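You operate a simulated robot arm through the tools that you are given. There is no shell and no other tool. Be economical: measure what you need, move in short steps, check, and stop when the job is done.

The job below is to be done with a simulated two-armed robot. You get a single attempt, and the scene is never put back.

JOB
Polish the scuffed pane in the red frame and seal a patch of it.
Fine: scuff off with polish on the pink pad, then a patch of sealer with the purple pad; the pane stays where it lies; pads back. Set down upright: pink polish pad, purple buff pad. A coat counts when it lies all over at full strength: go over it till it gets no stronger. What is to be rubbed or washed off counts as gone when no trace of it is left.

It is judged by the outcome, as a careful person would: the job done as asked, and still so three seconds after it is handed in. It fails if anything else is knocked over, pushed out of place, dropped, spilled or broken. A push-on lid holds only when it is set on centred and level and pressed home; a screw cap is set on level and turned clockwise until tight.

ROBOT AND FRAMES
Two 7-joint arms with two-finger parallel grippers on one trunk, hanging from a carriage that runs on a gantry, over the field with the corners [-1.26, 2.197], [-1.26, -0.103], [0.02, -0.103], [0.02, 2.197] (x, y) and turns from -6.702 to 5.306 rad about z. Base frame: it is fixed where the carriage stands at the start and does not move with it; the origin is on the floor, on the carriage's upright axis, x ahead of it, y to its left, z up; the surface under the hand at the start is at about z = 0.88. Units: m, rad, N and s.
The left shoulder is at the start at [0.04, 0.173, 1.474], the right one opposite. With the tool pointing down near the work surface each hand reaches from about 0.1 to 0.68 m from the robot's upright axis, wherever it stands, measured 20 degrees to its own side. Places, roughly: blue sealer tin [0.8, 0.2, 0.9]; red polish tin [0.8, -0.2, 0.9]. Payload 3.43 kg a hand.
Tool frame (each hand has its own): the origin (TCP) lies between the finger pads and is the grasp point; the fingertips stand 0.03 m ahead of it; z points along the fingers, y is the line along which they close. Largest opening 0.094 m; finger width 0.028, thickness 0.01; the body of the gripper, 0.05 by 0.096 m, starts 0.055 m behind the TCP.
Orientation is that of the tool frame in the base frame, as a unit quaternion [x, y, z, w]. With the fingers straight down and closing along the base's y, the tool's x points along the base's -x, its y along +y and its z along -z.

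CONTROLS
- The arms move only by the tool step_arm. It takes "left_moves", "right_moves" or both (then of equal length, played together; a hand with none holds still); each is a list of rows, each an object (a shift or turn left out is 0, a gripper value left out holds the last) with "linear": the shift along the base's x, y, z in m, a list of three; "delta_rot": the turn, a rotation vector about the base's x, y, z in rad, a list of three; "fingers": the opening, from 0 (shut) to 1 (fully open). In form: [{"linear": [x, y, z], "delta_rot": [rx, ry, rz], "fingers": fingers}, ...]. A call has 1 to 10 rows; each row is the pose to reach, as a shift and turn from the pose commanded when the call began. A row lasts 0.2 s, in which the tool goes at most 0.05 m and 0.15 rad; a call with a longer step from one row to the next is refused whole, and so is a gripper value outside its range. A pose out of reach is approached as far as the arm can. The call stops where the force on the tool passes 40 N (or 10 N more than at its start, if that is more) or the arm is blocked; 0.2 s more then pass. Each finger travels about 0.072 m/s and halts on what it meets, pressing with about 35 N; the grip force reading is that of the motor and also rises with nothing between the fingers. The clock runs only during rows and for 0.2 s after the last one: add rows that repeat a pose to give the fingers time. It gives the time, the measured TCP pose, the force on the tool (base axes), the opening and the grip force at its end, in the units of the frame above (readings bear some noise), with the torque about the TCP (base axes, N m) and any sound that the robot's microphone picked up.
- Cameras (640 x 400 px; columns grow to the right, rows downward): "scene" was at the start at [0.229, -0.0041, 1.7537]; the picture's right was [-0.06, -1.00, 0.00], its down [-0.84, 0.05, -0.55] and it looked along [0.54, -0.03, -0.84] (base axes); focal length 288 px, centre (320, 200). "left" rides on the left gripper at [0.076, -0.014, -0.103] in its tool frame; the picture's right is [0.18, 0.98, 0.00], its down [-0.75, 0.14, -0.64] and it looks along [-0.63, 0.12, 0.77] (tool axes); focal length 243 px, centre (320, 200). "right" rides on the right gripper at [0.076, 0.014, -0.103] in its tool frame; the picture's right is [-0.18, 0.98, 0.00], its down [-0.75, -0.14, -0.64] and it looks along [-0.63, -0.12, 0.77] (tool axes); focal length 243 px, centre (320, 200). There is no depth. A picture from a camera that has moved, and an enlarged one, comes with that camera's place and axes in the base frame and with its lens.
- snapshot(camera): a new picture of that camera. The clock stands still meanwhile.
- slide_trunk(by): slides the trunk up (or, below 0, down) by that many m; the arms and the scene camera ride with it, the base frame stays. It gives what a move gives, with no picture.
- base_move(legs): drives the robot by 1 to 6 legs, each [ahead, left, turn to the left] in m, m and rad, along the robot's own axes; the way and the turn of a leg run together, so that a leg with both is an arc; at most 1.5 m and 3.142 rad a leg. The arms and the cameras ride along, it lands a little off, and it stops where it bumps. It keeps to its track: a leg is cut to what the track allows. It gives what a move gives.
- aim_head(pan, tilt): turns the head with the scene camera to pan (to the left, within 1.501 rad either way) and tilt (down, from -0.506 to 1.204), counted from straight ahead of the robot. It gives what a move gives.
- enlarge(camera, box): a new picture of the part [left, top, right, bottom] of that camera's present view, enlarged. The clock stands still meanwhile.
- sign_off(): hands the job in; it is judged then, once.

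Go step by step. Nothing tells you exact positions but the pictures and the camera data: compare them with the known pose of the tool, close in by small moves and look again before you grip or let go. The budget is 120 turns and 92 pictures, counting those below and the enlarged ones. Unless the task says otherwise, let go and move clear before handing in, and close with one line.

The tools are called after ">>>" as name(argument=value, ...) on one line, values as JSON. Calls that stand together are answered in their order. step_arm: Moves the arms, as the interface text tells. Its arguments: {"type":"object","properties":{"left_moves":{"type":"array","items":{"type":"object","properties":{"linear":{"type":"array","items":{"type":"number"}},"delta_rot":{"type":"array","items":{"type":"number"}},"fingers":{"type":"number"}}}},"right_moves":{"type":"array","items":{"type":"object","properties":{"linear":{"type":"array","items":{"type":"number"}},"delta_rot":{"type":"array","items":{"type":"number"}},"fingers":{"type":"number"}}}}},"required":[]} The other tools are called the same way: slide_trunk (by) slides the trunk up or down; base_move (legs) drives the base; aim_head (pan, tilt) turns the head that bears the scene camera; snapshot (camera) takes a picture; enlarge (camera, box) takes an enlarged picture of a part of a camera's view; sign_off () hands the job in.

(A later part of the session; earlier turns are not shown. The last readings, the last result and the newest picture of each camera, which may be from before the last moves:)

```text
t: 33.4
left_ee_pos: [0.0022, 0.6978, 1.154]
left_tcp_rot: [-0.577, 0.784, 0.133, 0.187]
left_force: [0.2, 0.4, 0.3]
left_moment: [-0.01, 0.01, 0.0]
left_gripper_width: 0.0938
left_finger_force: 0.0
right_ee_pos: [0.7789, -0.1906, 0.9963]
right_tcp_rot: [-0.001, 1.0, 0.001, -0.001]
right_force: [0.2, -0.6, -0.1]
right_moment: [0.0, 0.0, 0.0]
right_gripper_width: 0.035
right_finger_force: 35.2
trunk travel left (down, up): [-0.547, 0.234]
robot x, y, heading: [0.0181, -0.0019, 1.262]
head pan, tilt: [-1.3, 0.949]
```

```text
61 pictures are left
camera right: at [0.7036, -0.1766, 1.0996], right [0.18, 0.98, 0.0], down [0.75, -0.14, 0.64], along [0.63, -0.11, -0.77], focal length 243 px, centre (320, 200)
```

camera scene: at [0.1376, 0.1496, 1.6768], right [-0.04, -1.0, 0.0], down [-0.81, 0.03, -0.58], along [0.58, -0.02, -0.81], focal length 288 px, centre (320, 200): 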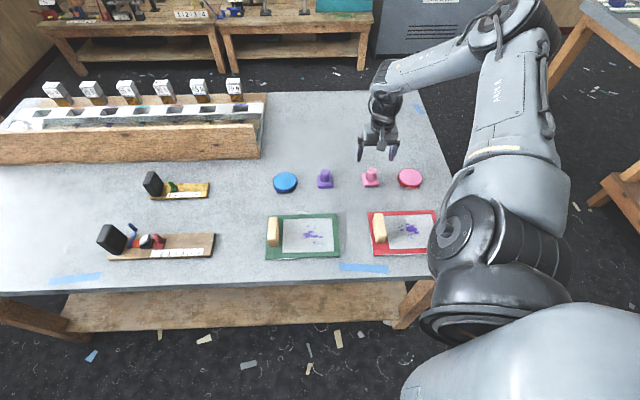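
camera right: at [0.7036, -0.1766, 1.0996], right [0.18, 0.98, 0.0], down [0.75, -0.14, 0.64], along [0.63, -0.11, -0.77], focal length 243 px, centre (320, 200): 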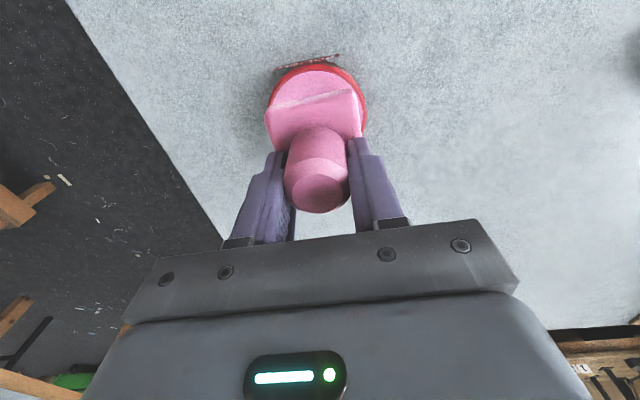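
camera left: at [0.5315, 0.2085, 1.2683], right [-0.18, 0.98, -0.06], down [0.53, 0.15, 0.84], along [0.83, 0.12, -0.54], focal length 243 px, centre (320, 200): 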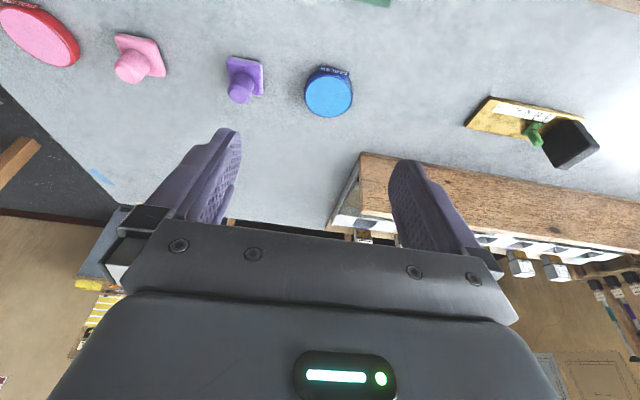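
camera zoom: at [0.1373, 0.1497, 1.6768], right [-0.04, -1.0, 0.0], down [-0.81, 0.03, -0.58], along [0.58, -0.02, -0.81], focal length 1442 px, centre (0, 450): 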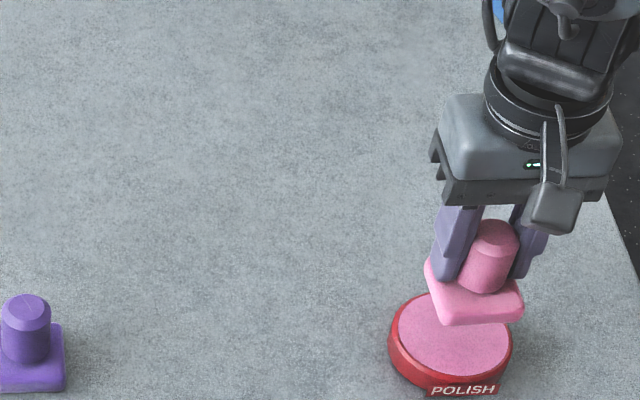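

The polish is loaded. I place the pane's glass at x 0.51–0.63, y -0.225 to -0.074, with the scuff around (0.577, -0.15). I'll carry the pad over it at a safe height.

>>> step_arm(right_moves=[{"linear": [-0.045, 0.008, 0]}, {"linear": [-0.09, 0.016, 0]}, {"linear": [-0.135, 0.024, 0]}, {"linear": [-0.18, 0.032, 0]}, {"linear": [-0.202, 0.038, -0.01]}, {"linear": [-0.202, 0.038, -0.03]}, {"linear": [-0.202, 0.038, -0.03]}])

>>> snapshot(camera="right")

>>> snapshot(camera="scene")

```text
t: 35.0
left_ee_pos: [0.002, 0.6983, 1.1553]
left_tcp_rot: [-0.576, 0.784, 0.134, 0.187]
left_force: [0.9, -0.4, -0.2]
left_moment: [0.01, -0.01, -0.01]
left_gripper_width: 0.0941
left_finger_force: 0.1
right_ee_pos: [0.5765, -0.1504, 0.9665]
right_tcp_rot: [-0.002, 1.0, 0.0, 0.0]
right_force: [0.1, 0.0, -0.3]
right_moment: [0.01, -0.05, -0.02]
right_gripper_width: 0.0349
right_finger_force: 34.6
trunk travel left (down, up): [-0.547, 0.234]
robot x, y, heading: [0.0173, -0.0008, 1.264]
head pan, tilt: [-1.3, 0.949]
```

```text
60 pictures are left
camera right: at [0.5009, -0.1373, 1.0706], right [0.18, 0.98, 0.0], down [0.75, -0.14, 0.64], along [0.63, -0.12, -0.77], focal length 243 px, centre (320, 200)
```

right: 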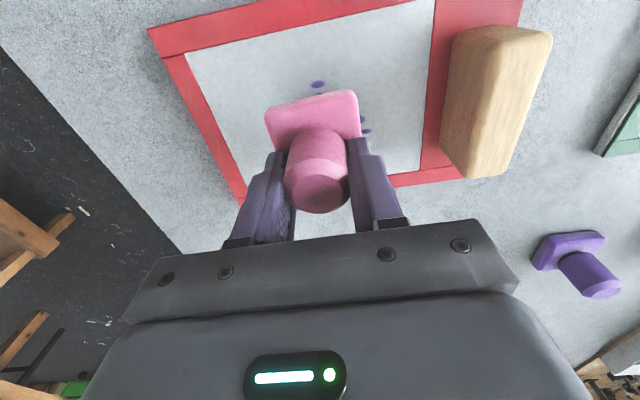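

```text
59 pictures are left
camera scene: at [0.1374, 0.1496, 1.6768], right [-0.04, -1.0, 0.0], down [-0.81, 0.03, -0.58], along [0.58, -0.02, -0.81], focal length 288 px, centre (320, 200)
```

scene: 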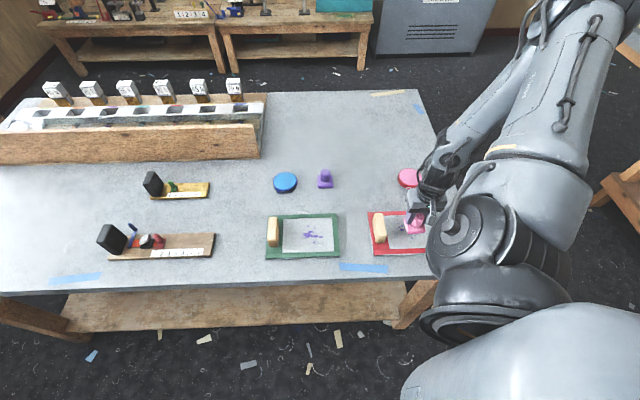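

The wrist view confirms the pad is over the scuff. I'll lower toward contact, in small steps at the end.

>>> step_arm(right_moves=[{"linear": [0, 0, -0.015]}, {"linear": [0, 0, -0.022]}, {"linear": [0, 0, -0.024]}, {"linear": [0, 0, -0.026]}])

```text
t: 36.0
left_ee_pos: [0.0027, 0.6974, 1.1553]
left_tcp_rot: [-0.577, 0.784, 0.134, 0.186]
left_force: [0.2, 0.0, 0.5]
left_moment: [-0.02, 0.01, 0.01]
left_gripper_width: 0.0941
left_finger_force: 0.0
right_ee_pos: [0.5758, -0.1532, 0.9403]
right_tcp_rot: [-0.003, 1.0, 0.001, 0.0]
right_force: [-1.8, 0.8, 7.1]
right_moment: [0.01, -0.07, 0.01]
right_gripper_width: 0.0347
right_finger_force: 35.0
trunk travel left (down, up): [-0.547, 0.234]
robot x, y, heading: [0.0173, -0.003, 1.266]
head pan, tilt: [-1.3, 0.949]
```

Good, 7 N of contact on the glass. I'll rub a small pattern over the scuff.

>>> step_arm(right_moves=[{"linear": [0, -0.025, 0]}, {"linear": [-0.025, -0.025, 0]}, {"linear": [-0.025, 0, 0]}, {"linear": [-0.025, 0.03, 0]}, {"linear": [0, 0.03, 0]}, {"linear": [0.025, 0.03, 0]}, {"linear": [0.025, 0, 0]}, {"linear": [0.025, -0.025, 0]}, {"linear": [0, -0.025, 0]}, {"linear": [0, 0, 0]}])

>>> snapshot(camera="right")

```text
t: 38.2
left_ee_pos: [0.0031, 0.6985, 1.1559]
left_tcp_rot: [-0.577, 0.784, 0.133, 0.187]
left_force: [0.5, -0.3, -0.5]
left_moment: [0.01, 0.01, 0.0]
left_gripper_width: 0.0941
left_finger_force: 0.0
right_ee_pos: [0.5742, -0.1529, 0.94]
right_tcp_rot: [-0.002, 1.0, 0.001, 0.0]
right_force: [-0.1, 0.1, -0.6]
right_moment: [0.03, 0.0, 0.01]
right_gripper_width: 0.0347
right_finger_force: 34.8
trunk travel left (down, up): [-0.547, 0.234]
robot x, y, heading: [0.0164, -0.0034, 1.257]
head pan, tilt: [-1.3, 0.949]
```

```text
58 pictures are left
camera right: at [0.4998, -0.1377, 1.0439], right [0.18, 0.98, 0.0], down [0.75, -0.14, 0.64], along [0.63, -0.12, -0.77], focal length 243 px, centre (320, 200)
```

right: 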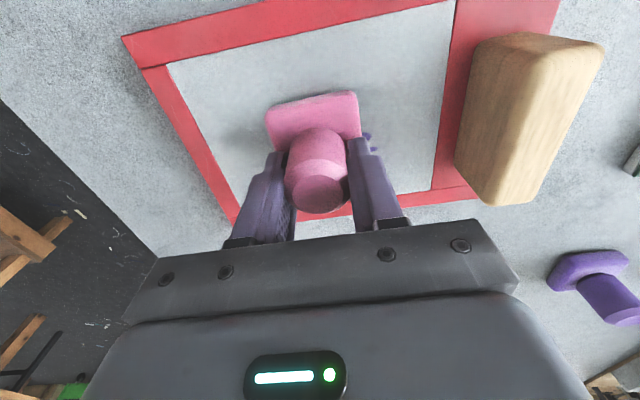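

Contact went slack by the end, though some spots are already gone. I'll lower 2 mm and rub again.

>>> step_arm(right_moves=[{"linear": [0, 0, -0.0015]}, {"linear": [0, 0, -0.003]}])

```text
t: 38.8
left_ee_pos: [0.0033, 0.6991, 1.1555]
left_tcp_rot: [-0.577, 0.783, 0.134, 0.187]
left_force: [-0.2, 0.5, 0.4]
left_moment: [-0.01, -0.01, 0.01]
left_gripper_width: 0.094
left_finger_force: 0.0
right_ee_pos: [0.575, -0.154, 0.9388]
right_tcp_rot: [-0.002, 1.0, 0.001, -0.001]
right_force: [-12.7, 3.9, 37.7]
right_moment: [-0.04, 0.26, -0.03]
right_gripper_width: 0.0346
right_finger_force: 35.3
trunk travel left (down, up): [-0.547, 0.234]
robot x, y, heading: [0.0155, -0.0023, 1.262]
head pan, tilt: [-1.3, 0.949]
```

That's too firm at 38 N, so I'll back off 2 mm and rub across the scuff.

>>> step_arm(right_moves=[{"linear": [0, 0, 0.0018]}, {"linear": [0, 0.02, 0.0018]}, {"linear": [0.02, 0.03, 0.0018]}, {"linear": [0.0, 0.03, 0.0018]}, {"linear": [-0.02, 0.02, 0.0018]}, {"linear": [0, 0.01, 0.0018]}, {"linear": [0.02, 0.01, 0.0018]}, {"linear": [0, -0.01, 0.0018]}, {"linear": [-0.02, -0.02, 0.0018]}, {"linear": [0, 0, 0.0018]}])

>>> snapshot(camera="right")

```text
t: 41.0
left_ee_pos: [0.0056, 0.6971, 1.1564]
left_tcp_rot: [-0.578, 0.783, 0.133, 0.187]
left_force: [0.2, 0.5, 0.0]
left_moment: [0.03, 0.02, 0.01]
left_gripper_width: 0.0938
left_finger_force: 0.1
right_ee_pos: [0.5676, -0.1711, 0.9385]
right_tcp_rot: [0.0, 1.0, -0.01, -0.004]
right_force: [-4.6, -4.9, 32.1]
right_moment: [0.71, -0.49, 0.02]
right_gripper_width: 0.0343
right_finger_force: 34.7
trunk travel left (down, up): [-0.547, 0.234]
robot x, y, heading: [0.0176, 0.001, 1.258]
head pan, tilt: [-1.3, 0.949]
stopped in row 10 (right hand): the force on the tool passed its limit at 61 N (the readings are from after the stop); the commanded pose is now the measured one
```

```text
57 pictures are left
camera right: at [0.4936, -0.1546, 1.0432], right [0.18, 0.98, -0.02], down [0.76, -0.13, 0.64], along [0.62, -0.13, -0.77], focal length 243 px, centre (320, 200)
```

right: 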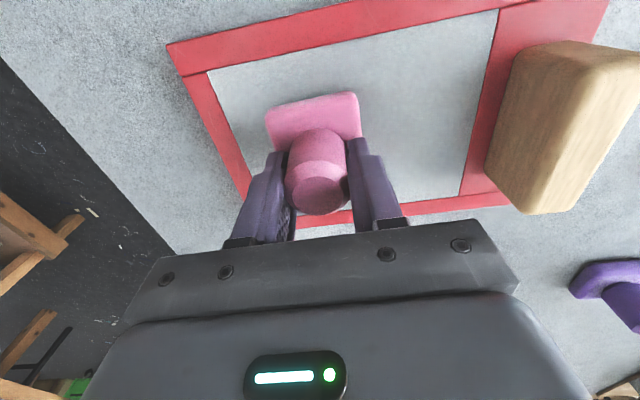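

No purple is visible now. I'll lift off and inspect the pane.

>>> step_arm(right_moves=[{"linear": [0, 0, 0.02], "delta_rot": [0, 0, 0]}, {"linear": [0.03, 0, 0.05]}, {"linear": [0.075, 0.0, 0.08]}, {"linear": [0.12, 0, 0.09]}, {"linear": [0.15, 0, 0.09]}, {"linear": [0.15, 0, 0.09]}])

>>> enlarge(camera="right", box=[160, 0, 480, 150])

>>> enlarge(camera="scene", box=[230, 150, 450, 288])

```text
refused: row 3 steps farther than a row can; nothing moved
```

```text
2.00 times, centred on (320, 75) of right
camera zoom: at [0.4936, -0.1546, 1.0432], right [0.18, 0.98, -0.02], down [0.76, -0.13, 0.64], along [0.62, -0.13, -0.77], focal length 485 px, centre (320, 450)
```

zoom: 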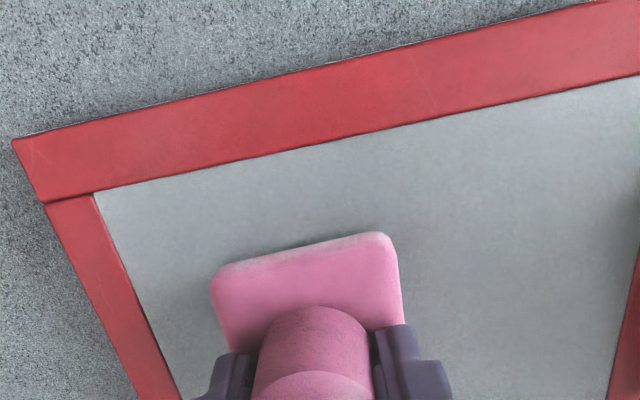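

```text
2.90 times, centred on (340, 219) of scene
camera zoom: at [0.1385, 0.1491, 1.6769], right [-0.04, -1.0, 0.0], down [-0.81, 0.03, -0.58], along [0.58, -0.02, -0.81], focal length 836 px, centre (262, 145)
```

zoom: 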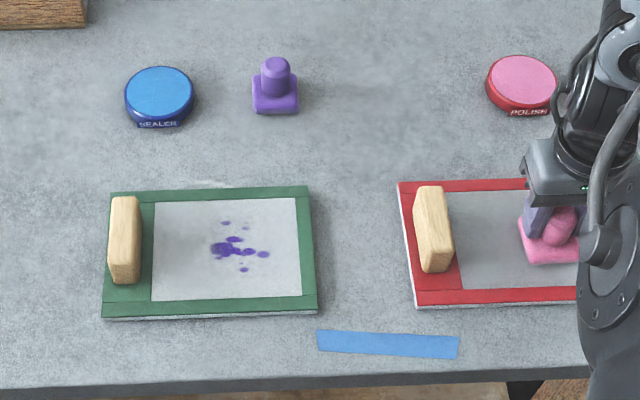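

The pane hasn't shifted. I'll lift off with smaller steps and inspect the glass.

>>> step_arm(right_moves=[{"linear": [0, 0, 0.02]}, {"linear": [0.025, 0, 0.045]}, {"linear": [0.06, 0, 0.07]}, {"linear": [0.1, 0, 0.08]}, {"linear": [0.14, 0, 0.08]}, {"linear": [0.17, 0, 0.08]}, {"linear": [0.17, 0, 0.08]}])

>>> snapshot(camera="right")

>>> enlarge(camera="scene", box=[230, 150, 450, 288])

```text
t: 42.6
left_ee_pos: [0.0017, 0.699, 1.1547]
left_tcp_rot: [-0.576, 0.785, 0.133, 0.186]
left_force: [0.4, 0.7, -0.3]
left_moment: [0.02, 0.03, -0.01]
left_gripper_width: 0.0942
left_finger_force: 0.0
right_ee_pos: [0.7347, -0.169, 1.0174]
right_tcp_rot: [-0.001, 1.0, -0.007, -0.005]
right_force: [0.4, 0.4, -0.2]
right_moment: [0.01, 0.0, 0.0]
right_gripper_width: 0.0342
right_finger_force: 34.7
trunk travel left (down, up): [-0.547, 0.234]
robot x, y, heading: [0.0158, 0.0023, 1.262]
head pan, tilt: [-1.3, 0.949]
```

```text
54 pictures are left
camera right: at [0.6612, -0.1527, 1.1222], right [0.18, 0.98, -0.02], down [0.76, -0.13, 0.64], along [0.62, -0.13, -0.77], focal length 243 px, centre (320, 200)
```

right: 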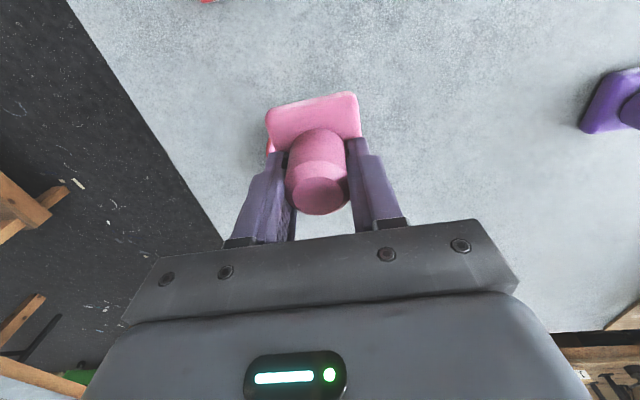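

```text
2.90 times, centred on (340, 219) of scene
camera zoom: at [0.1376, 0.1494, 1.6768], right [-0.04, -1.0, 0.0], down [-0.81, 0.03, -0.58], along [0.58, -0.02, -0.81], focal length 836 px, centre (262, 145)
```

zoom: 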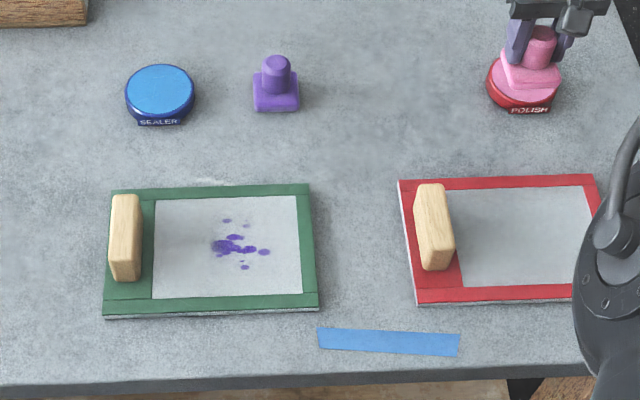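

The scuff looks gone. I'll take a closer wrist view from a clear angle to check for traces before putting the pad back.

>>> step_arm(right_moves=[{"linear": [-0.03, 0.03, 0.015], "delta_rot": [0, 0.01, 0]}, {"linear": [-0.06, 0.06, 0.03]}, {"linear": [-0.09, 0.09, 0.04]}, {"linear": [-0.12, 0.12, 0.05]}, {"linear": [-0.15, 0.145, 0.06]}, {"linear": [-0.18, 0.165, 0.07]}, {"linear": [-0.2, 0.17, 0.08]}, {"linear": [-0.2, 0.17, 0.08]}])

>>> snapshot(camera="right")

```text
t: 44.4
left_ee_pos: [0.0036, 0.6979, 1.1545]
left_tcp_rot: [-0.576, 0.785, 0.133, 0.187]
left_force: [-0.1, 0.1, -0.1]
left_moment: [-0.02, -0.03, 0.06]
left_gripper_width: 0.0938
left_finger_force: 0.0
right_ee_pos: [0.5481, -0.0149, 1.0889]
right_tcp_rot: [-0.002, 1.0, -0.007, -0.005]
right_force: [0.6, 0.8, -1.3]
right_moment: [-0.01, 0.01, -0.03]
right_gripper_width: 0.034
right_finger_force: 34.6
right hand out of reach, approached as far as the arm can: row 6, 7, 8
trunk travel left (down, up): [-0.547, 0.234]
robot x, y, heading: [0.0181, 0.0001, 1.266]
head pan, tilt: [-1.3, 0.949]
```

```text
52 pictures are left
camera right: at [0.475, 0.0011, 1.1926], right [0.18, 0.98, -0.02], down [0.76, -0.13, 0.64], along [0.62, -0.13, -0.77], focal length 243 px, centre (320, 200)
```

right: 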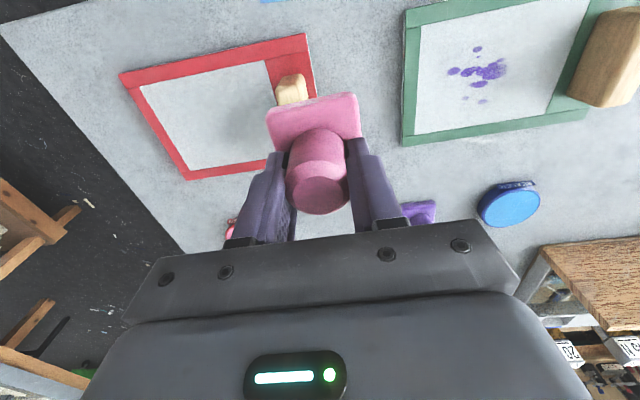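

>>> enlarge(camera="right", box=[115, 30, 325, 185])

```text
2.58 times, centred on (220, 108) of right
camera zoom: at [0.475, 0.0011, 1.1926], right [0.18, 0.98, -0.02], down [0.76, -0.13, 0.64], along [0.62, -0.13, -0.77], focal length 626 px, centre (578, 439)
```

zoom: 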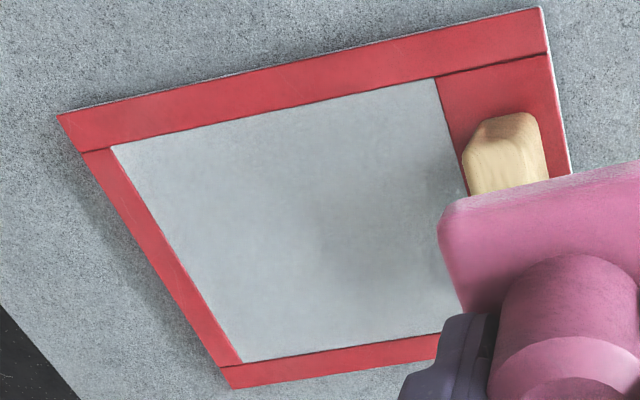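

No purple remains, just a soft shading that may be the hand's shadow. To be sure no trace is left I'll give it another pass, first straightening the small tool tilt.

>>> step_arm(right_moves=[{"linear": [0.01, -0.04, -0.02], "delta_rot": [0.014, -0.01, -0.004]}, {"linear": [0.02, -0.08, -0.04], "delta_rot": [0.014, -0.01, -0.004]}, {"linear": [0.027, -0.115, -0.065], "delta_rot": [0.014, -0.01, -0.004]}, {"linear": [0.027, -0.135, -0.1], "delta_rot": [0.014, -0.01, -0.004]}, {"linear": [0.027, -0.135, -0.13], "delta_rot": [0.014, -0.01, -0.004]}, {"linear": [0.027, -0.135, -0.142], "delta_rot": [0.014, -0.01, -0.004]}, {"linear": [0.027, -0.135, -0.145], "delta_rot": [0.014, -0.01, -0.004]}, {"linear": [0.027, -0.135, -0.145], "delta_rot": [0.014, -0.01, -0.004]}])

```text
t: 46.2
left_ee_pos: [0.0044, 0.6982, 1.1556]
left_tcp_rot: [-0.576, 0.785, 0.133, 0.186]
left_force: [0.5, 0.4, -0.5]
left_moment: [-0.02, 0.03, 0.01]
left_gripper_width: 0.0939
left_finger_force: 0.0
right_ee_pos: [0.5773, -0.1475, 0.9452]
right_tcp_rot: [0.002, 1.0, 0.0, 0.0]
right_force: [0.7, -0.3, -0.4]
right_moment: [0.0, -0.02, 0.02]
right_gripper_width: 0.0342
right_finger_force: 34.8
trunk travel left (down, up): [-0.547, 0.234]
robot x, y, heading: [0.017, 0.0041, 1.257]
head pan, tilt: [-1.3, 0.949]
```

>>> step_arm(right_moves=[{"linear": [0, 0, -0.003]}, {"linear": [0, 0, -0.005]}, {"linear": [0, 0, -0.006]}])

```text
t: 47.0
left_ee_pos: [0.0036, 0.6977, 1.1552]
left_tcp_rot: [-0.576, 0.785, 0.133, 0.187]
left_force: [-0.8, 0.2, 0.5]
left_moment: [0.0, 0.02, 0.02]
left_gripper_width: 0.0941
left_finger_force: 0.0
right_ee_pos: [0.5762, -0.1494, 0.9396]
right_tcp_rot: [0.001, 1.0, 0.0, 0.0]
right_force: [-6.9, 1.4, 25.9]
right_moment: [0.06, -0.17, 0.0]
right_gripper_width: 0.034
right_finger_force: 35.1
trunk travel left (down, up): [-0.547, 0.234]
robot x, y, heading: [0.0157, 0.0009, 1.255]
head pan, tilt: [-1.3, 0.949]
```

The contact is firm, so I'll ease off slightly and rub two loops over the scuffed zone.

>>> step_arm(right_moves=[{"linear": [0, 0, 0.001]}, {"linear": [0.02, 0.01, 0.001]}, {"linear": [0.0, 0.025, 0.001]}, {"linear": [-0.025, 0.02, 0.001]}, {"linear": [-0.03, 0, 0.001]}, {"linear": [-0.02, -0.02, 0.001]}, {"linear": [0.0, -0.025, 0.001]}, {"linear": [0.02, -0.015, 0.001]}, {"linear": [0.02, 0.005, 0.001]}, {"linear": [0, 0, 0.001]}])

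>>> step_arm(right_moves=[{"linear": [0, 0, 0.03]}, {"linear": [0, 0, 0.06]}, {"linear": [0.03, 0, 0.08]}, {"linear": [0.07, 0, 0.08]}, {"linear": [0.11, 0.02, 0.08]}, {"linear": [0.15, 0.05, 0.06]}, {"linear": [0.18, 0.08, 0.05]}, {"linear": [0.2, 0.09, 0.05]}, {"linear": [0.205, 0.09, 0.05]}])

>>> enlarge(camera="scene", box=[340, 180, 450, 260])

>>> snapshot(camera="right")

```text
t: 49.2
left_ee_pos: [0.0045, 0.6991, 1.1553]
left_tcp_rot: [-0.577, 0.784, 0.133, 0.187]
left_force: [0.6, 0.2, -0.4]
left_moment: [0.03, 0.03, 0.03]
left_gripper_width: 0.0939
left_finger_force: 0.1
right_ee_pos: [0.5802, -0.15, 0.9398]
right_tcp_rot: [0.002, 1.0, 0.0, 0.002]
right_force: [6.1, 1.3, 16.2]
right_moment: [0.02, 0.14, 0.0]
right_gripper_width: 0.0339
right_finger_force: 34.9
trunk travel left (down, up): [-0.547, 0.234]
robot x, y, heading: [0.0206, 0.0004, 1.257]
head pan, tilt: [-1.3, 0.949]
```

```text
refused: row 6 steps farther than a row can; nothing moved
```

```text
5.00 times, centred on (395, 220) of scene
camera zoom: at [0.1388, 0.1495, 1.6772], right [-0.04, -1.0, 0.0], down [-0.81, 0.03, -0.58], along [0.58, -0.02, -0.81], focal length 1442 px, centre (-55, 100)
```

zoom: 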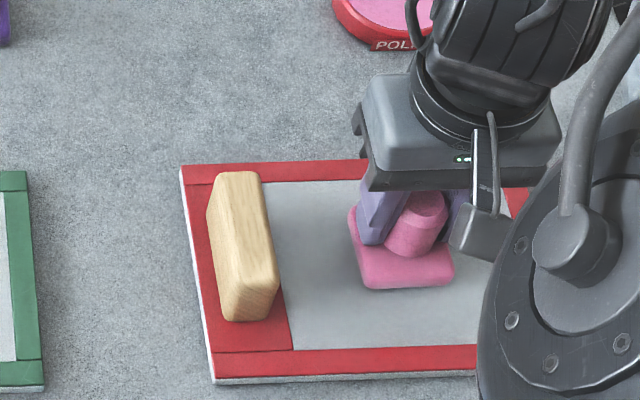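

```text
49 pictures are left
camera right: at [0.5042, -0.1346, 1.0432], right [0.19, 0.98, 0.0], down [0.75, -0.14, 0.65], along [0.63, -0.12, -0.76], focal length 243 px, centre (320, 200)
```

right: 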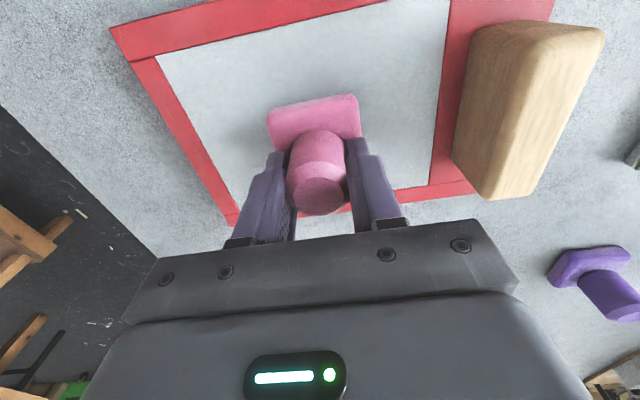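

The glass is clean. I'll take the pink pad back to its original spot at about (0.786, -0.053).

>>> step_arm(right_moves=[{"linear": [0, 0, 0.03]}, {"linear": [0.01, 0, 0.06]}, {"linear": [0.045, 0.02, 0.07]}, {"linear": [0.085, 0.04, 0.07]}, {"linear": [0.125, 0.06, 0.07]}, {"linear": [0.165, 0.08, 0.07]}, {"linear": [0.2, 0.095, 0.065]}, {"linear": [0.206, 0.097, 0.03]}, {"linear": [0.206, 0.097, 0.005]}, {"linear": [0.206, 0.097, 0.005]}])

>>> snapshot(camera="right")

>>> enlarge(camera="scene", box=[310, 120, 438, 200])

```text
t: 51.4
left_ee_pos: [0.0038, 0.6984, 1.1542]
left_tcp_rot: [-0.576, 0.785, 0.133, 0.187]
left_force: [-0.4, 0.5, -0.2]
left_moment: [0.03, 0.01, -0.02]
left_gripper_width: 0.0939
left_finger_force: 0.0
right_ee_pos: [0.7805, -0.0524, 0.945]
right_tcp_rot: [0.002, 1.0, -0.001, 0.0]
right_force: [1.2, 0.1, -0.1]
right_moment: [0.01, -0.01, -0.01]
right_gripper_width: 0.0338
right_finger_force: 35.1
trunk travel left (down, up): [-0.547, 0.234]
robot x, y, heading: [0.0147, 0.0012, 1.256]
head pan, tilt: [-1.3, 0.949]
```

```text
48 pictures are left
camera right: at [0.7056, -0.0362, 1.0476], right [0.19, 0.98, 0.0], down [0.75, -0.14, 0.64], along [0.63, -0.12, -0.77], focal length 243 px, centre (320, 200)
```

right: 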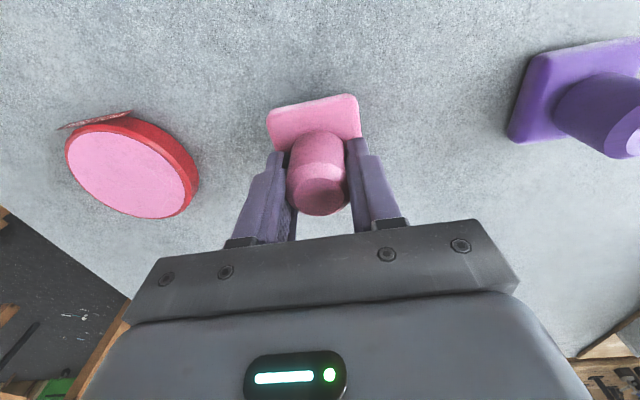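

```text
5.00 times, centred on (374, 160) of scene
camera zoom: at [0.1377, 0.1494, 1.6768], right [-0.04, -1.0, 0.0], down [-0.81, 0.03, -0.58], along [0.58, -0.02, -0.81], focal length 1442 px, centre (50, 400)
```

zoom: 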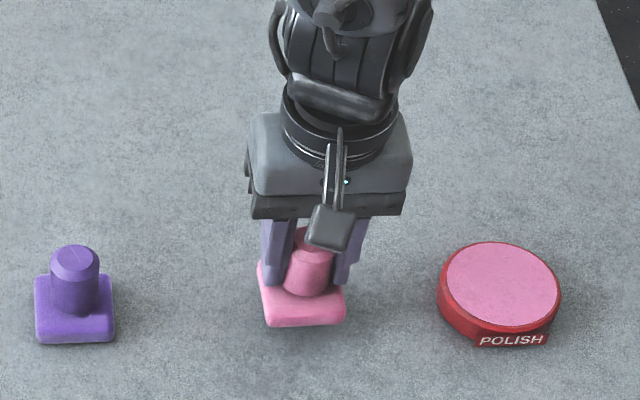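

It's aligned with its old spot. I'll lower gently until it touches.

>>> step_arm(right_moves=[{"linear": [0.003, 0, -0.008]}, {"linear": [0.003, 0, -0.012]}, {"linear": [0.003, 0, -0.0145]}, {"linear": [0.003, 0, -0.0155]}])

```text
t: 52.4
left_ee_pos: [0.003, 0.698, 1.1556]
left_tcp_rot: [-0.576, 0.784, 0.133, 0.187]
left_force: [0.3, 0.5, -0.1]
left_moment: [0.02, 0.02, 0.03]
left_gripper_width: 0.0942
left_finger_force: 0.0
right_ee_pos: [0.7852, -0.0505, 0.9299]
right_tcp_rot: [0.001, 1.0, 0.0, 0.0]
right_force: [0.5, 0.2, -0.4]
right_moment: [-0.01, 0.01, 0.04]
right_gripper_width: 0.0335
right_finger_force: 35.2
trunk travel left (down, up): [-0.547, 0.234]
robot x, y, heading: [0.014, 0.0014, 1.262]
head pan, tilt: [-1.3, 0.949]
```

>>> step_arm(right_moves=[{"linear": [0, 0, -0.001]}, {"linear": [0, 0, -0.002]}, {"linear": [0, 0, -0.003]}])

```text
t: 53.2
left_ee_pos: [0.0048, 0.6969, 1.1561]
left_tcp_rot: [-0.577, 0.784, 0.133, 0.187]
left_force: [-0.6, -0.7, -0.4]
left_moment: [0.01, 0.01, -0.02]
left_gripper_width: 0.094
left_finger_force: 0.1
right_ee_pos: [0.7851, -0.0519, 0.9284]
right_tcp_rot: [0.002, 1.0, -0.001, 0.0]
right_force: [-10.6, -1.5, 30.5]
right_moment: [0.02, 0.44, 0.04]
right_gripper_width: 0.0335
right_finger_force: 35.2
trunk travel left (down, up): [-0.547, 0.234]
robot x, y, heading: [0.0158, 0.0021, 1.256]
head pan, tilt: [-1.3, 0.949]
```

It's on the table. I'll ease off, open, rise, and move over the purple pad at about (0.788, 0.109).

>>> step_arm(right_moves=[{"linear": [0, 0, 0.0025]}, {"linear": [0, 0, 0.0025], "fingers": 1}, {"linear": [0, 0, 0.0025], "fingers": 1}, {"linear": [0, 0, 0.0025], "fingers": 1}, {"linear": [0, 0, 0.04]}, {"linear": [0, 0, 0.08]}, {"linear": [0, 0.04, 0.08]}, {"linear": [0, 0.08, 0.08]}, {"linear": [0, 0.12, 0.08]}, {"linear": [0.002, 0.16, 0.08]}])

>>> snapshot(camera="right")

>>> enlarge(camera="scene", box=[310, 120, 438, 200])

```text
t: 55.4
left_ee_pos: [0.0041, 0.6986, 1.1557]
left_tcp_rot: [-0.576, 0.785, 0.133, 0.186]
left_force: [-0.7, -0.5, 0.0]
left_moment: [0.0, 0.01, 0.04]
left_gripper_width: 0.0941
left_finger_force: 0.1
right_ee_pos: [0.7835, 0.1099, 1.0042]
right_tcp_rot: [0.002, 1.0, -0.001, -0.001]
right_force: [-0.4, 0.7, 0.2]
right_moment: [-0.02, -0.03, 0.02]
right_gripper_width: 0.0941
right_finger_force: 0.2
trunk travel left (down, up): [-0.547, 0.234]
robot x, y, heading: [0.0164, -0.001, 1.258]
head pan, tilt: [-1.3, 0.949]
```

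```text
46 pictures are left
camera right: at [0.7099, 0.1256, 1.1076], right [0.19, 0.98, 0.0], down [0.75, -0.14, 0.64], along [0.63, -0.12, -0.77], focal length 243 px, centre (320, 200)
```

right: 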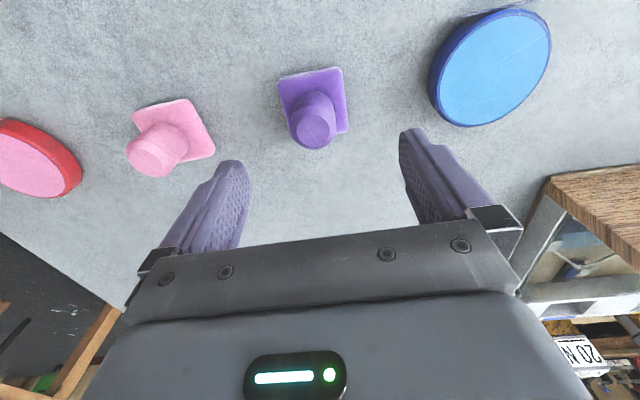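

```text
5.00 times, centred on (374, 160) of scene
camera zoom: at [0.1375, 0.1498, 1.6769], right [-0.04, -1.0, 0.0], down [-0.81, 0.03, -0.58], along [0.58, -0.02, -0.81], focal length 1442 px, centre (50, 400)
```

zoom: 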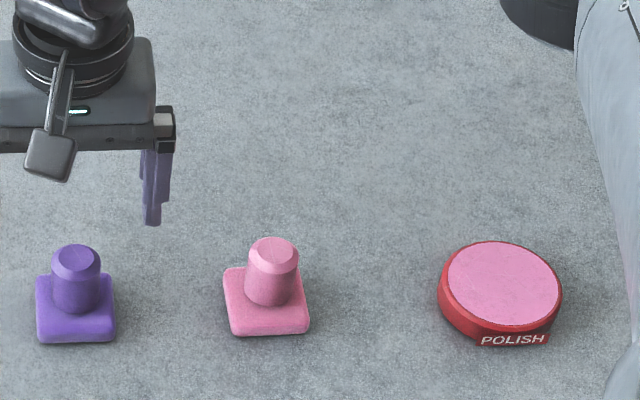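

When I let go, the pink pad got dragged about 2.4 cm in +y. It's upright but off its place, so I'll regrasp it and set it back, letting go more gently.

>>> step_arm(right_moves=[{"linear": [0.001, -0.04, 0]}, {"linear": [0.002, -0.08, 0]}, {"linear": [0.003, -0.12, 0]}, {"linear": [0.003, -0.139, 0]}, {"linear": [0.003, -0.139, -0.03]}, {"linear": [0.003, -0.139, -0.055]}, {"linear": [0.003, -0.139, -0.055]}])

>>> snapshot(camera="right")

```text
t: 57.0
left_ee_pos: [0.0029, 0.6976, 1.1561]
left_tcp_rot: [-0.577, 0.784, 0.133, 0.187]
left_force: [-0.1, 0.8, -0.5]
left_moment: [0.01, -0.02, 0.02]
left_gripper_width: 0.0941
left_finger_force: 0.3
right_ee_pos: [0.7902, -0.0283, 0.9526]
right_tcp_rot: [0.001, 1.0, 0.0, 0.001]
right_force: [0.3, -1.0, -0.6]
right_moment: [0.0, 0.02, 0.0]
right_gripper_width: 0.0939
right_finger_force: 0.0
trunk travel left (down, up): [-0.547, 0.234]
robot x, y, heading: [0.0184, -0.0012, 1.259]
head pan, tilt: [-1.3, 0.949]
```

```text
44 pictures are left
camera right: at [0.7161, -0.0145, 1.0564], right [0.19, 0.98, 0.0], down [0.75, -0.14, 0.64], along [0.63, -0.12, -0.77], focal length 243 px, centre (320, 200)
```

right: 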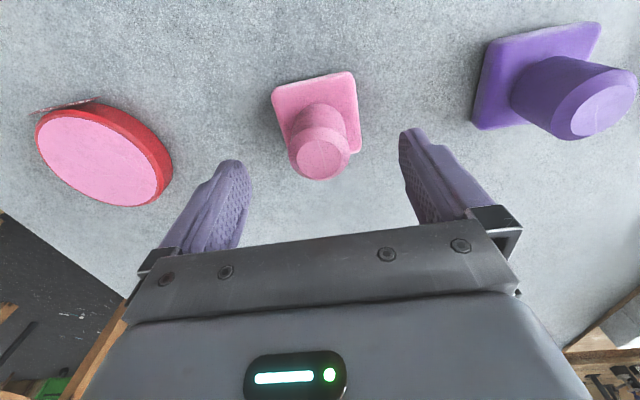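

Centred. I'll descend, close, lift slightly, and shift it 25 mm back.

>>> step_arm(right_moves=[{"linear": [-0.001, 0.001, -0.015]}, {"linear": [-0.001, 0.001, -0.025]}, {"linear": [-0.001, 0.001, -0.025], "fingers": 0.3}, {"linear": [-0.001, 0.001, -0.025], "fingers": 0}, {"linear": [-0.001, 0.001, -0.025], "fingers": 0}, {"linear": [-0.001, 0.001, -0.025], "fingers": 0}, {"linear": [-0.001, 0.001, -0.025], "fingers": 0}])

>>> step_arm(right_moves=[{"linear": [0, 0, 0.006]}, {"linear": [0, 0, 0.012]}, {"linear": [-0.001, -0.012, 0.012]}, {"linear": [-0.002, -0.024, 0.012]}, {"linear": [-0.002, -0.024, 0.012]}, {"linear": [-0.002, -0.024, 0.006]}, {"linear": [-0.002, -0.024, 0.002]}])

>>> snapshot(camera="right")

>>> enlarge(camera="scene", box=[310, 120, 438, 200])

```text
t: 58.6
left_ee_pos: [0.0028, 0.6982, 1.1556]
left_tcp_rot: [-0.576, 0.785, 0.132, 0.186]
left_force: [-0.3, -1.0, 0.0]
left_moment: [0.02, -0.05, 0.0]
left_gripper_width: 0.0941
left_finger_force: 0.1
right_ee_pos: [0.7881, -0.0275, 0.9272]
right_tcp_rot: [0.002, 1.0, -0.001, 0.001]
right_force: [-0.5, -1.0, -0.6]
right_moment: [0.0, 0.02, 0.0]
right_gripper_width: 0.0538
right_finger_force: 34.5
trunk travel left (down, up): [-0.547, 0.234]
robot x, y, heading: [0.0208, 0.0006, 1.266]
head pan, tilt: [-1.3, 0.949]
```

```text
t: 60.2
left_ee_pos: [0.0037, 0.698, 1.1552]
left_tcp_rot: [-0.576, 0.785, 0.133, 0.187]
left_force: [0.0, 0.0, 0.0]
left_moment: [0.01, 0.0, 0.0]
left_gripper_width: 0.0936
left_finger_force: 0.0
right_ee_pos: [0.7865, -0.0541, 0.9285]
right_tcp_rot: [0.002, 1.0, -0.001, 0.0]
right_force: [0.3, -0.3, 0.3]
right_moment: [-0.01, 0.02, -0.01]
right_gripper_width: 0.0538
right_finger_force: 35.6
trunk travel left (down, up): [-0.547, 0.234]
robot x, y, heading: [0.0192, 0.0015, 1.259]
head pan, tilt: [-1.3, 0.949]
```

```text
43 pictures are left
camera right: at [0.7122, -0.0383, 1.0325], right [0.19, 0.98, 0.0], down [0.75, -0.14, 0.64], along [0.63, -0.12, -0.77], focal length 243 px, centre (320, 200)
```

right: 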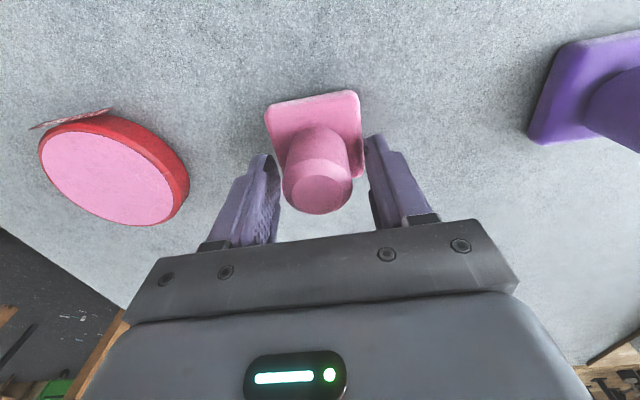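

```text
5.00 times, centred on (374, 160) of scene
camera zoom: at [0.1376, 0.1494, 1.6768], right [-0.04, -1.0, 0.0], down [-0.81, 0.03, -0.58], along [0.58, -0.02, -0.81], focal length 1442 px, centre (50, 400)
```

zoom: 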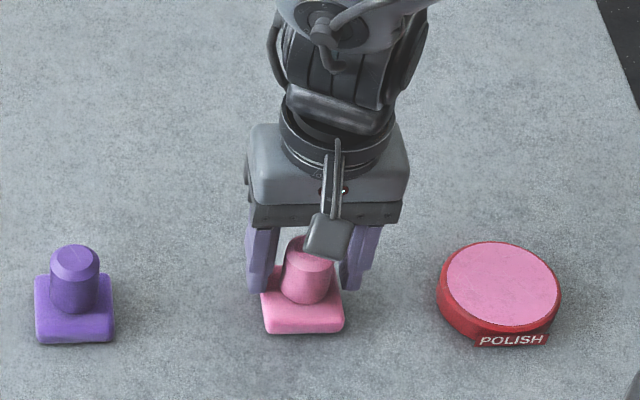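

The fingers hold the base plate itself, which explains the earlier drag: the tips were level with its edge. It's now over the original spot, so I'll lower the last 2 mm and open.

>>> step_arm(right_moves=[{"linear": [0, 0, -0.001]}, {"linear": [0, 0, -0.002]}, {"linear": [0, 0, -0.002], "fingers": 0.7}, {"linear": [0, 0, -0.002], "fingers": 0.9}, {"linear": [0, 0, -0.002], "fingers": 1}, {"linear": [0, 0, -0.002], "fingers": 1}, {"linear": [0, 0, 0.03]}, {"linear": [0, 0, 0.07]}, {"linear": [0, 0, 0.07]}])

>>> enlarge(camera="scene", box=[310, 120, 438, 200])

```text
t: 62.2
left_ee_pos: [0.0033, 0.6982, 1.1565]
left_tcp_rot: [-0.577, 0.784, 0.133, 0.186]
left_force: [0.1, -0.3, 0.2]
left_moment: [0.06, -0.01, 0.02]
left_gripper_width: 0.0943
left_finger_force: 0.0
right_ee_pos: [0.7874, -0.0527, 0.9972]
right_tcp_rot: [0.002, 1.0, -0.001, -0.001]
right_force: [-0.4, 0.2, 0.4]
right_moment: [-0.03, 0.01, -0.01]
right_gripper_width: 0.0938
right_finger_force: 0.0
trunk travel left (down, up): [-0.547, 0.234]
robot x, y, heading: [0.0158, -0.0011, 1.262]
head pan, tilt: [-1.3, 0.949]
```

```text
5.00 times, centred on (374, 160) of scene
camera zoom: at [0.1375, 0.1494, 1.6768], right [-0.04, -1.0, 0.0], down [-0.81, 0.03, -0.58], along [0.58, -0.02, -0.81], focal length 1442 px, centre (50, 400)
```

zoom: 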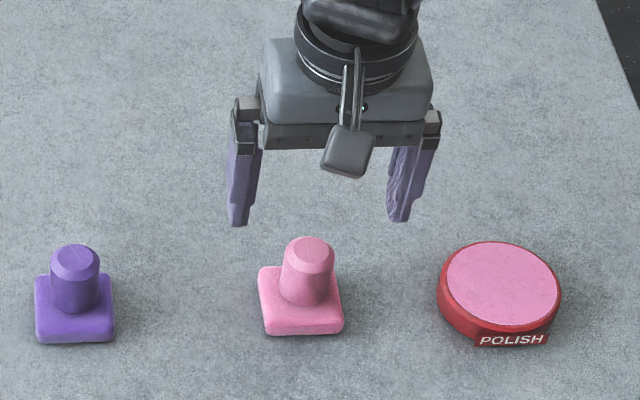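

The pink pad is back on its original spot, upright. For the purple pad I'll grip the base plate's sides a bit lower, so first I'll move over it and check centring.

>>> step_arm(right_moves=[{"linear": [0, 0.04, 0]}, {"linear": [0, 0.08, 0]}, {"linear": [0, 0.12, 0]}, {"linear": [0, 0.16, 0]}, {"linear": [0, 0.162, 0]}, {"linear": [0, 0.162, -0.03]}, {"linear": [0, 0.162, -0.045]}, {"linear": [0, 0.162, -0.045]}])

>>> snapshot(camera="right")

```text
t: 64.0
left_ee_pos: [0.0043, 0.6983, 1.155]
left_tcp_rot: [-0.576, 0.785, 0.133, 0.187]
left_force: [-0.8, -0.3, 0.2]
left_moment: [0.02, -0.01, 0.02]
left_gripper_width: 0.0938
left_finger_force: 0.1
right_ee_pos: [0.7852, 0.1118, 0.9542]
right_tcp_rot: [0.001, 1.0, -0.001, 0.001]
right_force: [-1.8, -0.4, 0.2]
right_moment: [0.0, 0.0, 0.0]
right_gripper_width: 0.0941
right_finger_force: 0.0
trunk travel left (down, up): [-0.547, 0.234]
robot x, y, heading: [0.0198, -0.0004, 1.26]
head pan, tilt: [-1.3, 0.949]
```

```text
40 pictures are left
camera right: at [0.7095, 0.1255, 1.0577], right [0.19, 0.98, 0.0], down [0.75, -0.14, 0.64], along [0.63, -0.12, -0.77], focal length 243 px, centre (320, 200)
```

right: 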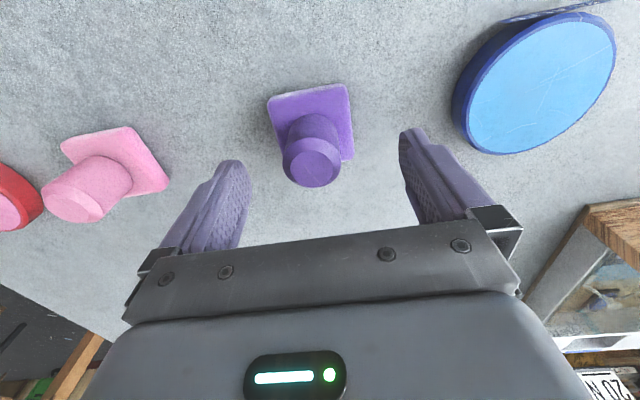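

The purple knob is at about (0.788, 0.106). I'll recentre, descend to grip the base plate's sides, and close.

>>> step_arm(right_moves=[{"linear": [0.002, -0.005, -0.012]}, {"linear": [0.002, -0.005, -0.026]}, {"linear": [0.002, -0.005, -0.033]}, {"linear": [0.002, -0.005, -0.033], "fingers": 0.7}, {"linear": [0.002, -0.005, -0.033], "fingers": 0.4}, {"linear": [0.002, -0.005, -0.033], "fingers": 0.2}, {"linear": [0.002, -0.005, -0.033], "fingers": 0.2}])

>>> snapshot(camera="right")

```text
t: 65.6
left_ee_pos: [0.0041, 0.6979, 1.1563]
left_tcp_rot: [-0.576, 0.785, 0.133, 0.187]
left_force: [-1.4, 1.2, 0.4]
left_moment: [-0.01, 0.01, 0.03]
left_gripper_width: 0.094
left_finger_force: 0.0
right_ee_pos: [0.7882, 0.1055, 0.9206]
right_tcp_rot: [0.002, 1.0, -0.001, -0.001]
right_force: [0.5, 0.0, 0.0]
right_moment: [0.01, -0.01, 0.0]
right_gripper_width: 0.0537
right_finger_force: 35.4
trunk travel left (down, up): [-0.547, 0.234]
robot x, y, heading: [0.0169, -0.0002, 1.258]
head pan, tilt: [-1.3, 0.949]
```

```text
39 pictures are left
camera right: at [0.7133, 0.1192, 1.0241], right [0.19, 0.98, 0.0], down [0.75, -0.14, 0.64], along [0.63, -0.12, -0.77], focal length 243 px, centre (320, 200)
```

right: 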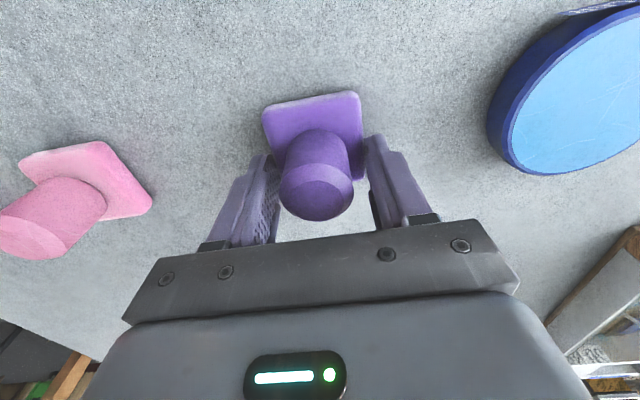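

The base plate is gripped at 0.0537, aligned with the fingers. I take the blue tin to be at (0.776, 0.247); I'll lift and carry the pad there.

>>> step_arm(right_moves=[{"linear": [0, 0, 0.02]}, {"linear": [0, 0, 0.05]}, {"linear": [-0.002, 0.035, 0.06]}, {"linear": [-0.004, 0.07, 0.06]}, {"linear": [-0.008, 0.105, 0.06]}, {"linear": [-0.012, 0.14, 0.06]}, {"linear": [-0.012, 0.14, 0.06]}])

>>> snapshot(camera="right")

>>> enlarge(camera="scene", box=[240, 120, 368, 200])

```text
t: 67.2
left_ee_pos: [0.0032, 0.6982, 1.1551]
left_tcp_rot: [-0.577, 0.784, 0.134, 0.186]
left_force: [-0.4, 0.4, -0.2]
left_moment: [0.01, -0.02, -0.03]
left_gripper_width: 0.094
left_finger_force: 0.1
right_ee_pos: [0.7781, 0.2445, 0.979]
right_tcp_rot: [0.002, 1.0, 0.0, 0.0]
right_force: [0.2, 0.7, -0.7]
right_moment: [-0.03, 0.03, 0.0]
right_gripper_width: 0.054
right_finger_force: 34.9
trunk travel left (down, up): [-0.547, 0.234]
robot x, y, heading: [0.0159, -0.0014, 1.255]
head pan, tilt: [-1.3, 0.949]
```

```text
38 pictures are left
camera right: at [0.7029, 0.2587, 1.083], right [0.19, 0.98, 0.0], down [0.75, -0.14, 0.64], along [0.63, -0.12, -0.77], focal length 243 px, centre (320, 200)
```

right: 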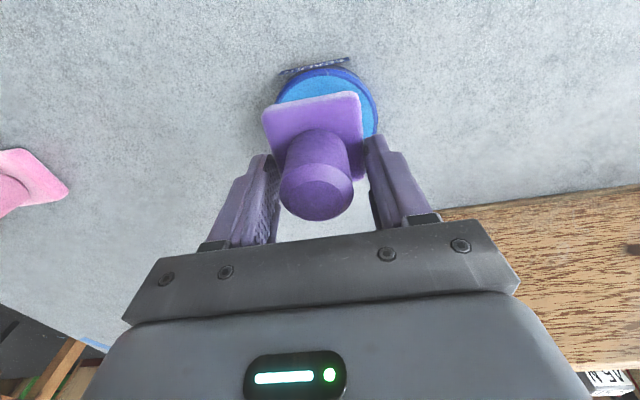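

```text
5.00 times, centred on (304, 160) of scene
camera zoom: at [0.1377, 0.1491, 1.6768], right [-0.04, -1.0, 0.0], down [-0.81, 0.03, -0.58], along [0.58, -0.02, -0.81], focal length 1442 px, centre (400, 400)
```

zoom: 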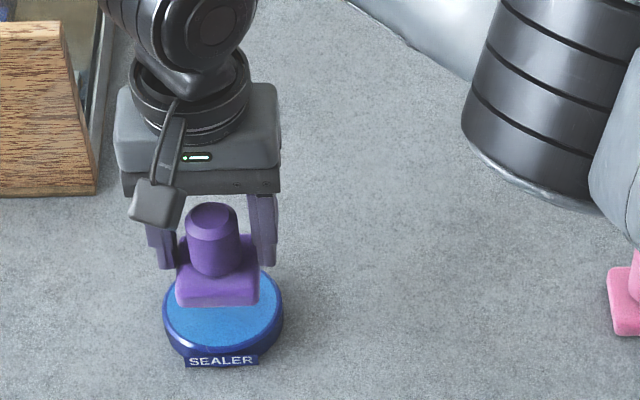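

Shifting about 4 mm to centre on the tin at (0.776, 0.249), then lowering toward contact.

>>> step_arm(right_moves=[{"linear": [-0.002, 0.0045, -0.015]}, {"linear": [-0.002, 0.0045, -0.03]}, {"linear": [-0.002, 0.0045, -0.036]}, {"linear": [-0.002, 0.0045, -0.0375]}, {"linear": [-0.002, 0.0045, -0.039]}])

```text
t: 68.4
left_ee_pos: [0.004, 0.6985, 1.156]
left_tcp_rot: [-0.576, 0.784, 0.134, 0.186]
left_force: [0.4, -1.1, 0.4]
left_moment: [0.01, 0.03, -0.03]
left_gripper_width: 0.094
left_finger_force: 0.1
right_ee_pos: [0.7759, 0.2479, 0.9418]
right_tcp_rot: [0.002, 1.0, -0.001, -0.001]
right_force: [-0.1, -0.9, 0.8]
right_moment: [-0.07, 0.02, 0.02]
right_gripper_width: 0.0539
right_finger_force: 35.1
trunk travel left (down, up): [-0.547, 0.234]
robot x, y, heading: [0.0182, -0.0009, 1.259]
head pan, tilt: [-1.3, 0.949]
```

>>> step_arm(right_moves=[{"linear": [0, 0, -0.001]}, {"linear": [0, 0, -0.002]}])

```text
t: 69.0
left_ee_pos: [0.004, 0.6966, 1.1558]
left_tcp_rot: [-0.576, 0.784, 0.133, 0.187]
left_force: [0.3, -0.1, -0.4]
left_moment: [-0.01, -0.06, 0.01]
left_gripper_width: 0.0938
left_finger_force: 0.1
right_ee_pos: [0.7761, 0.2477, 0.9424]
right_tcp_rot: [0.001, 1.0, 0.001, 0.0]
right_force: [-6.0, -2.0, 18.9]
right_moment: [-0.33, 0.52, -0.06]
right_gripper_width: 0.0541
right_finger_force: 35.5
trunk travel left (down, up): [-0.547, 0.234]
robot x, y, heading: [0.0186, 0.0001, 1.261]
head pan, tilt: [-1.3, 0.949]
```

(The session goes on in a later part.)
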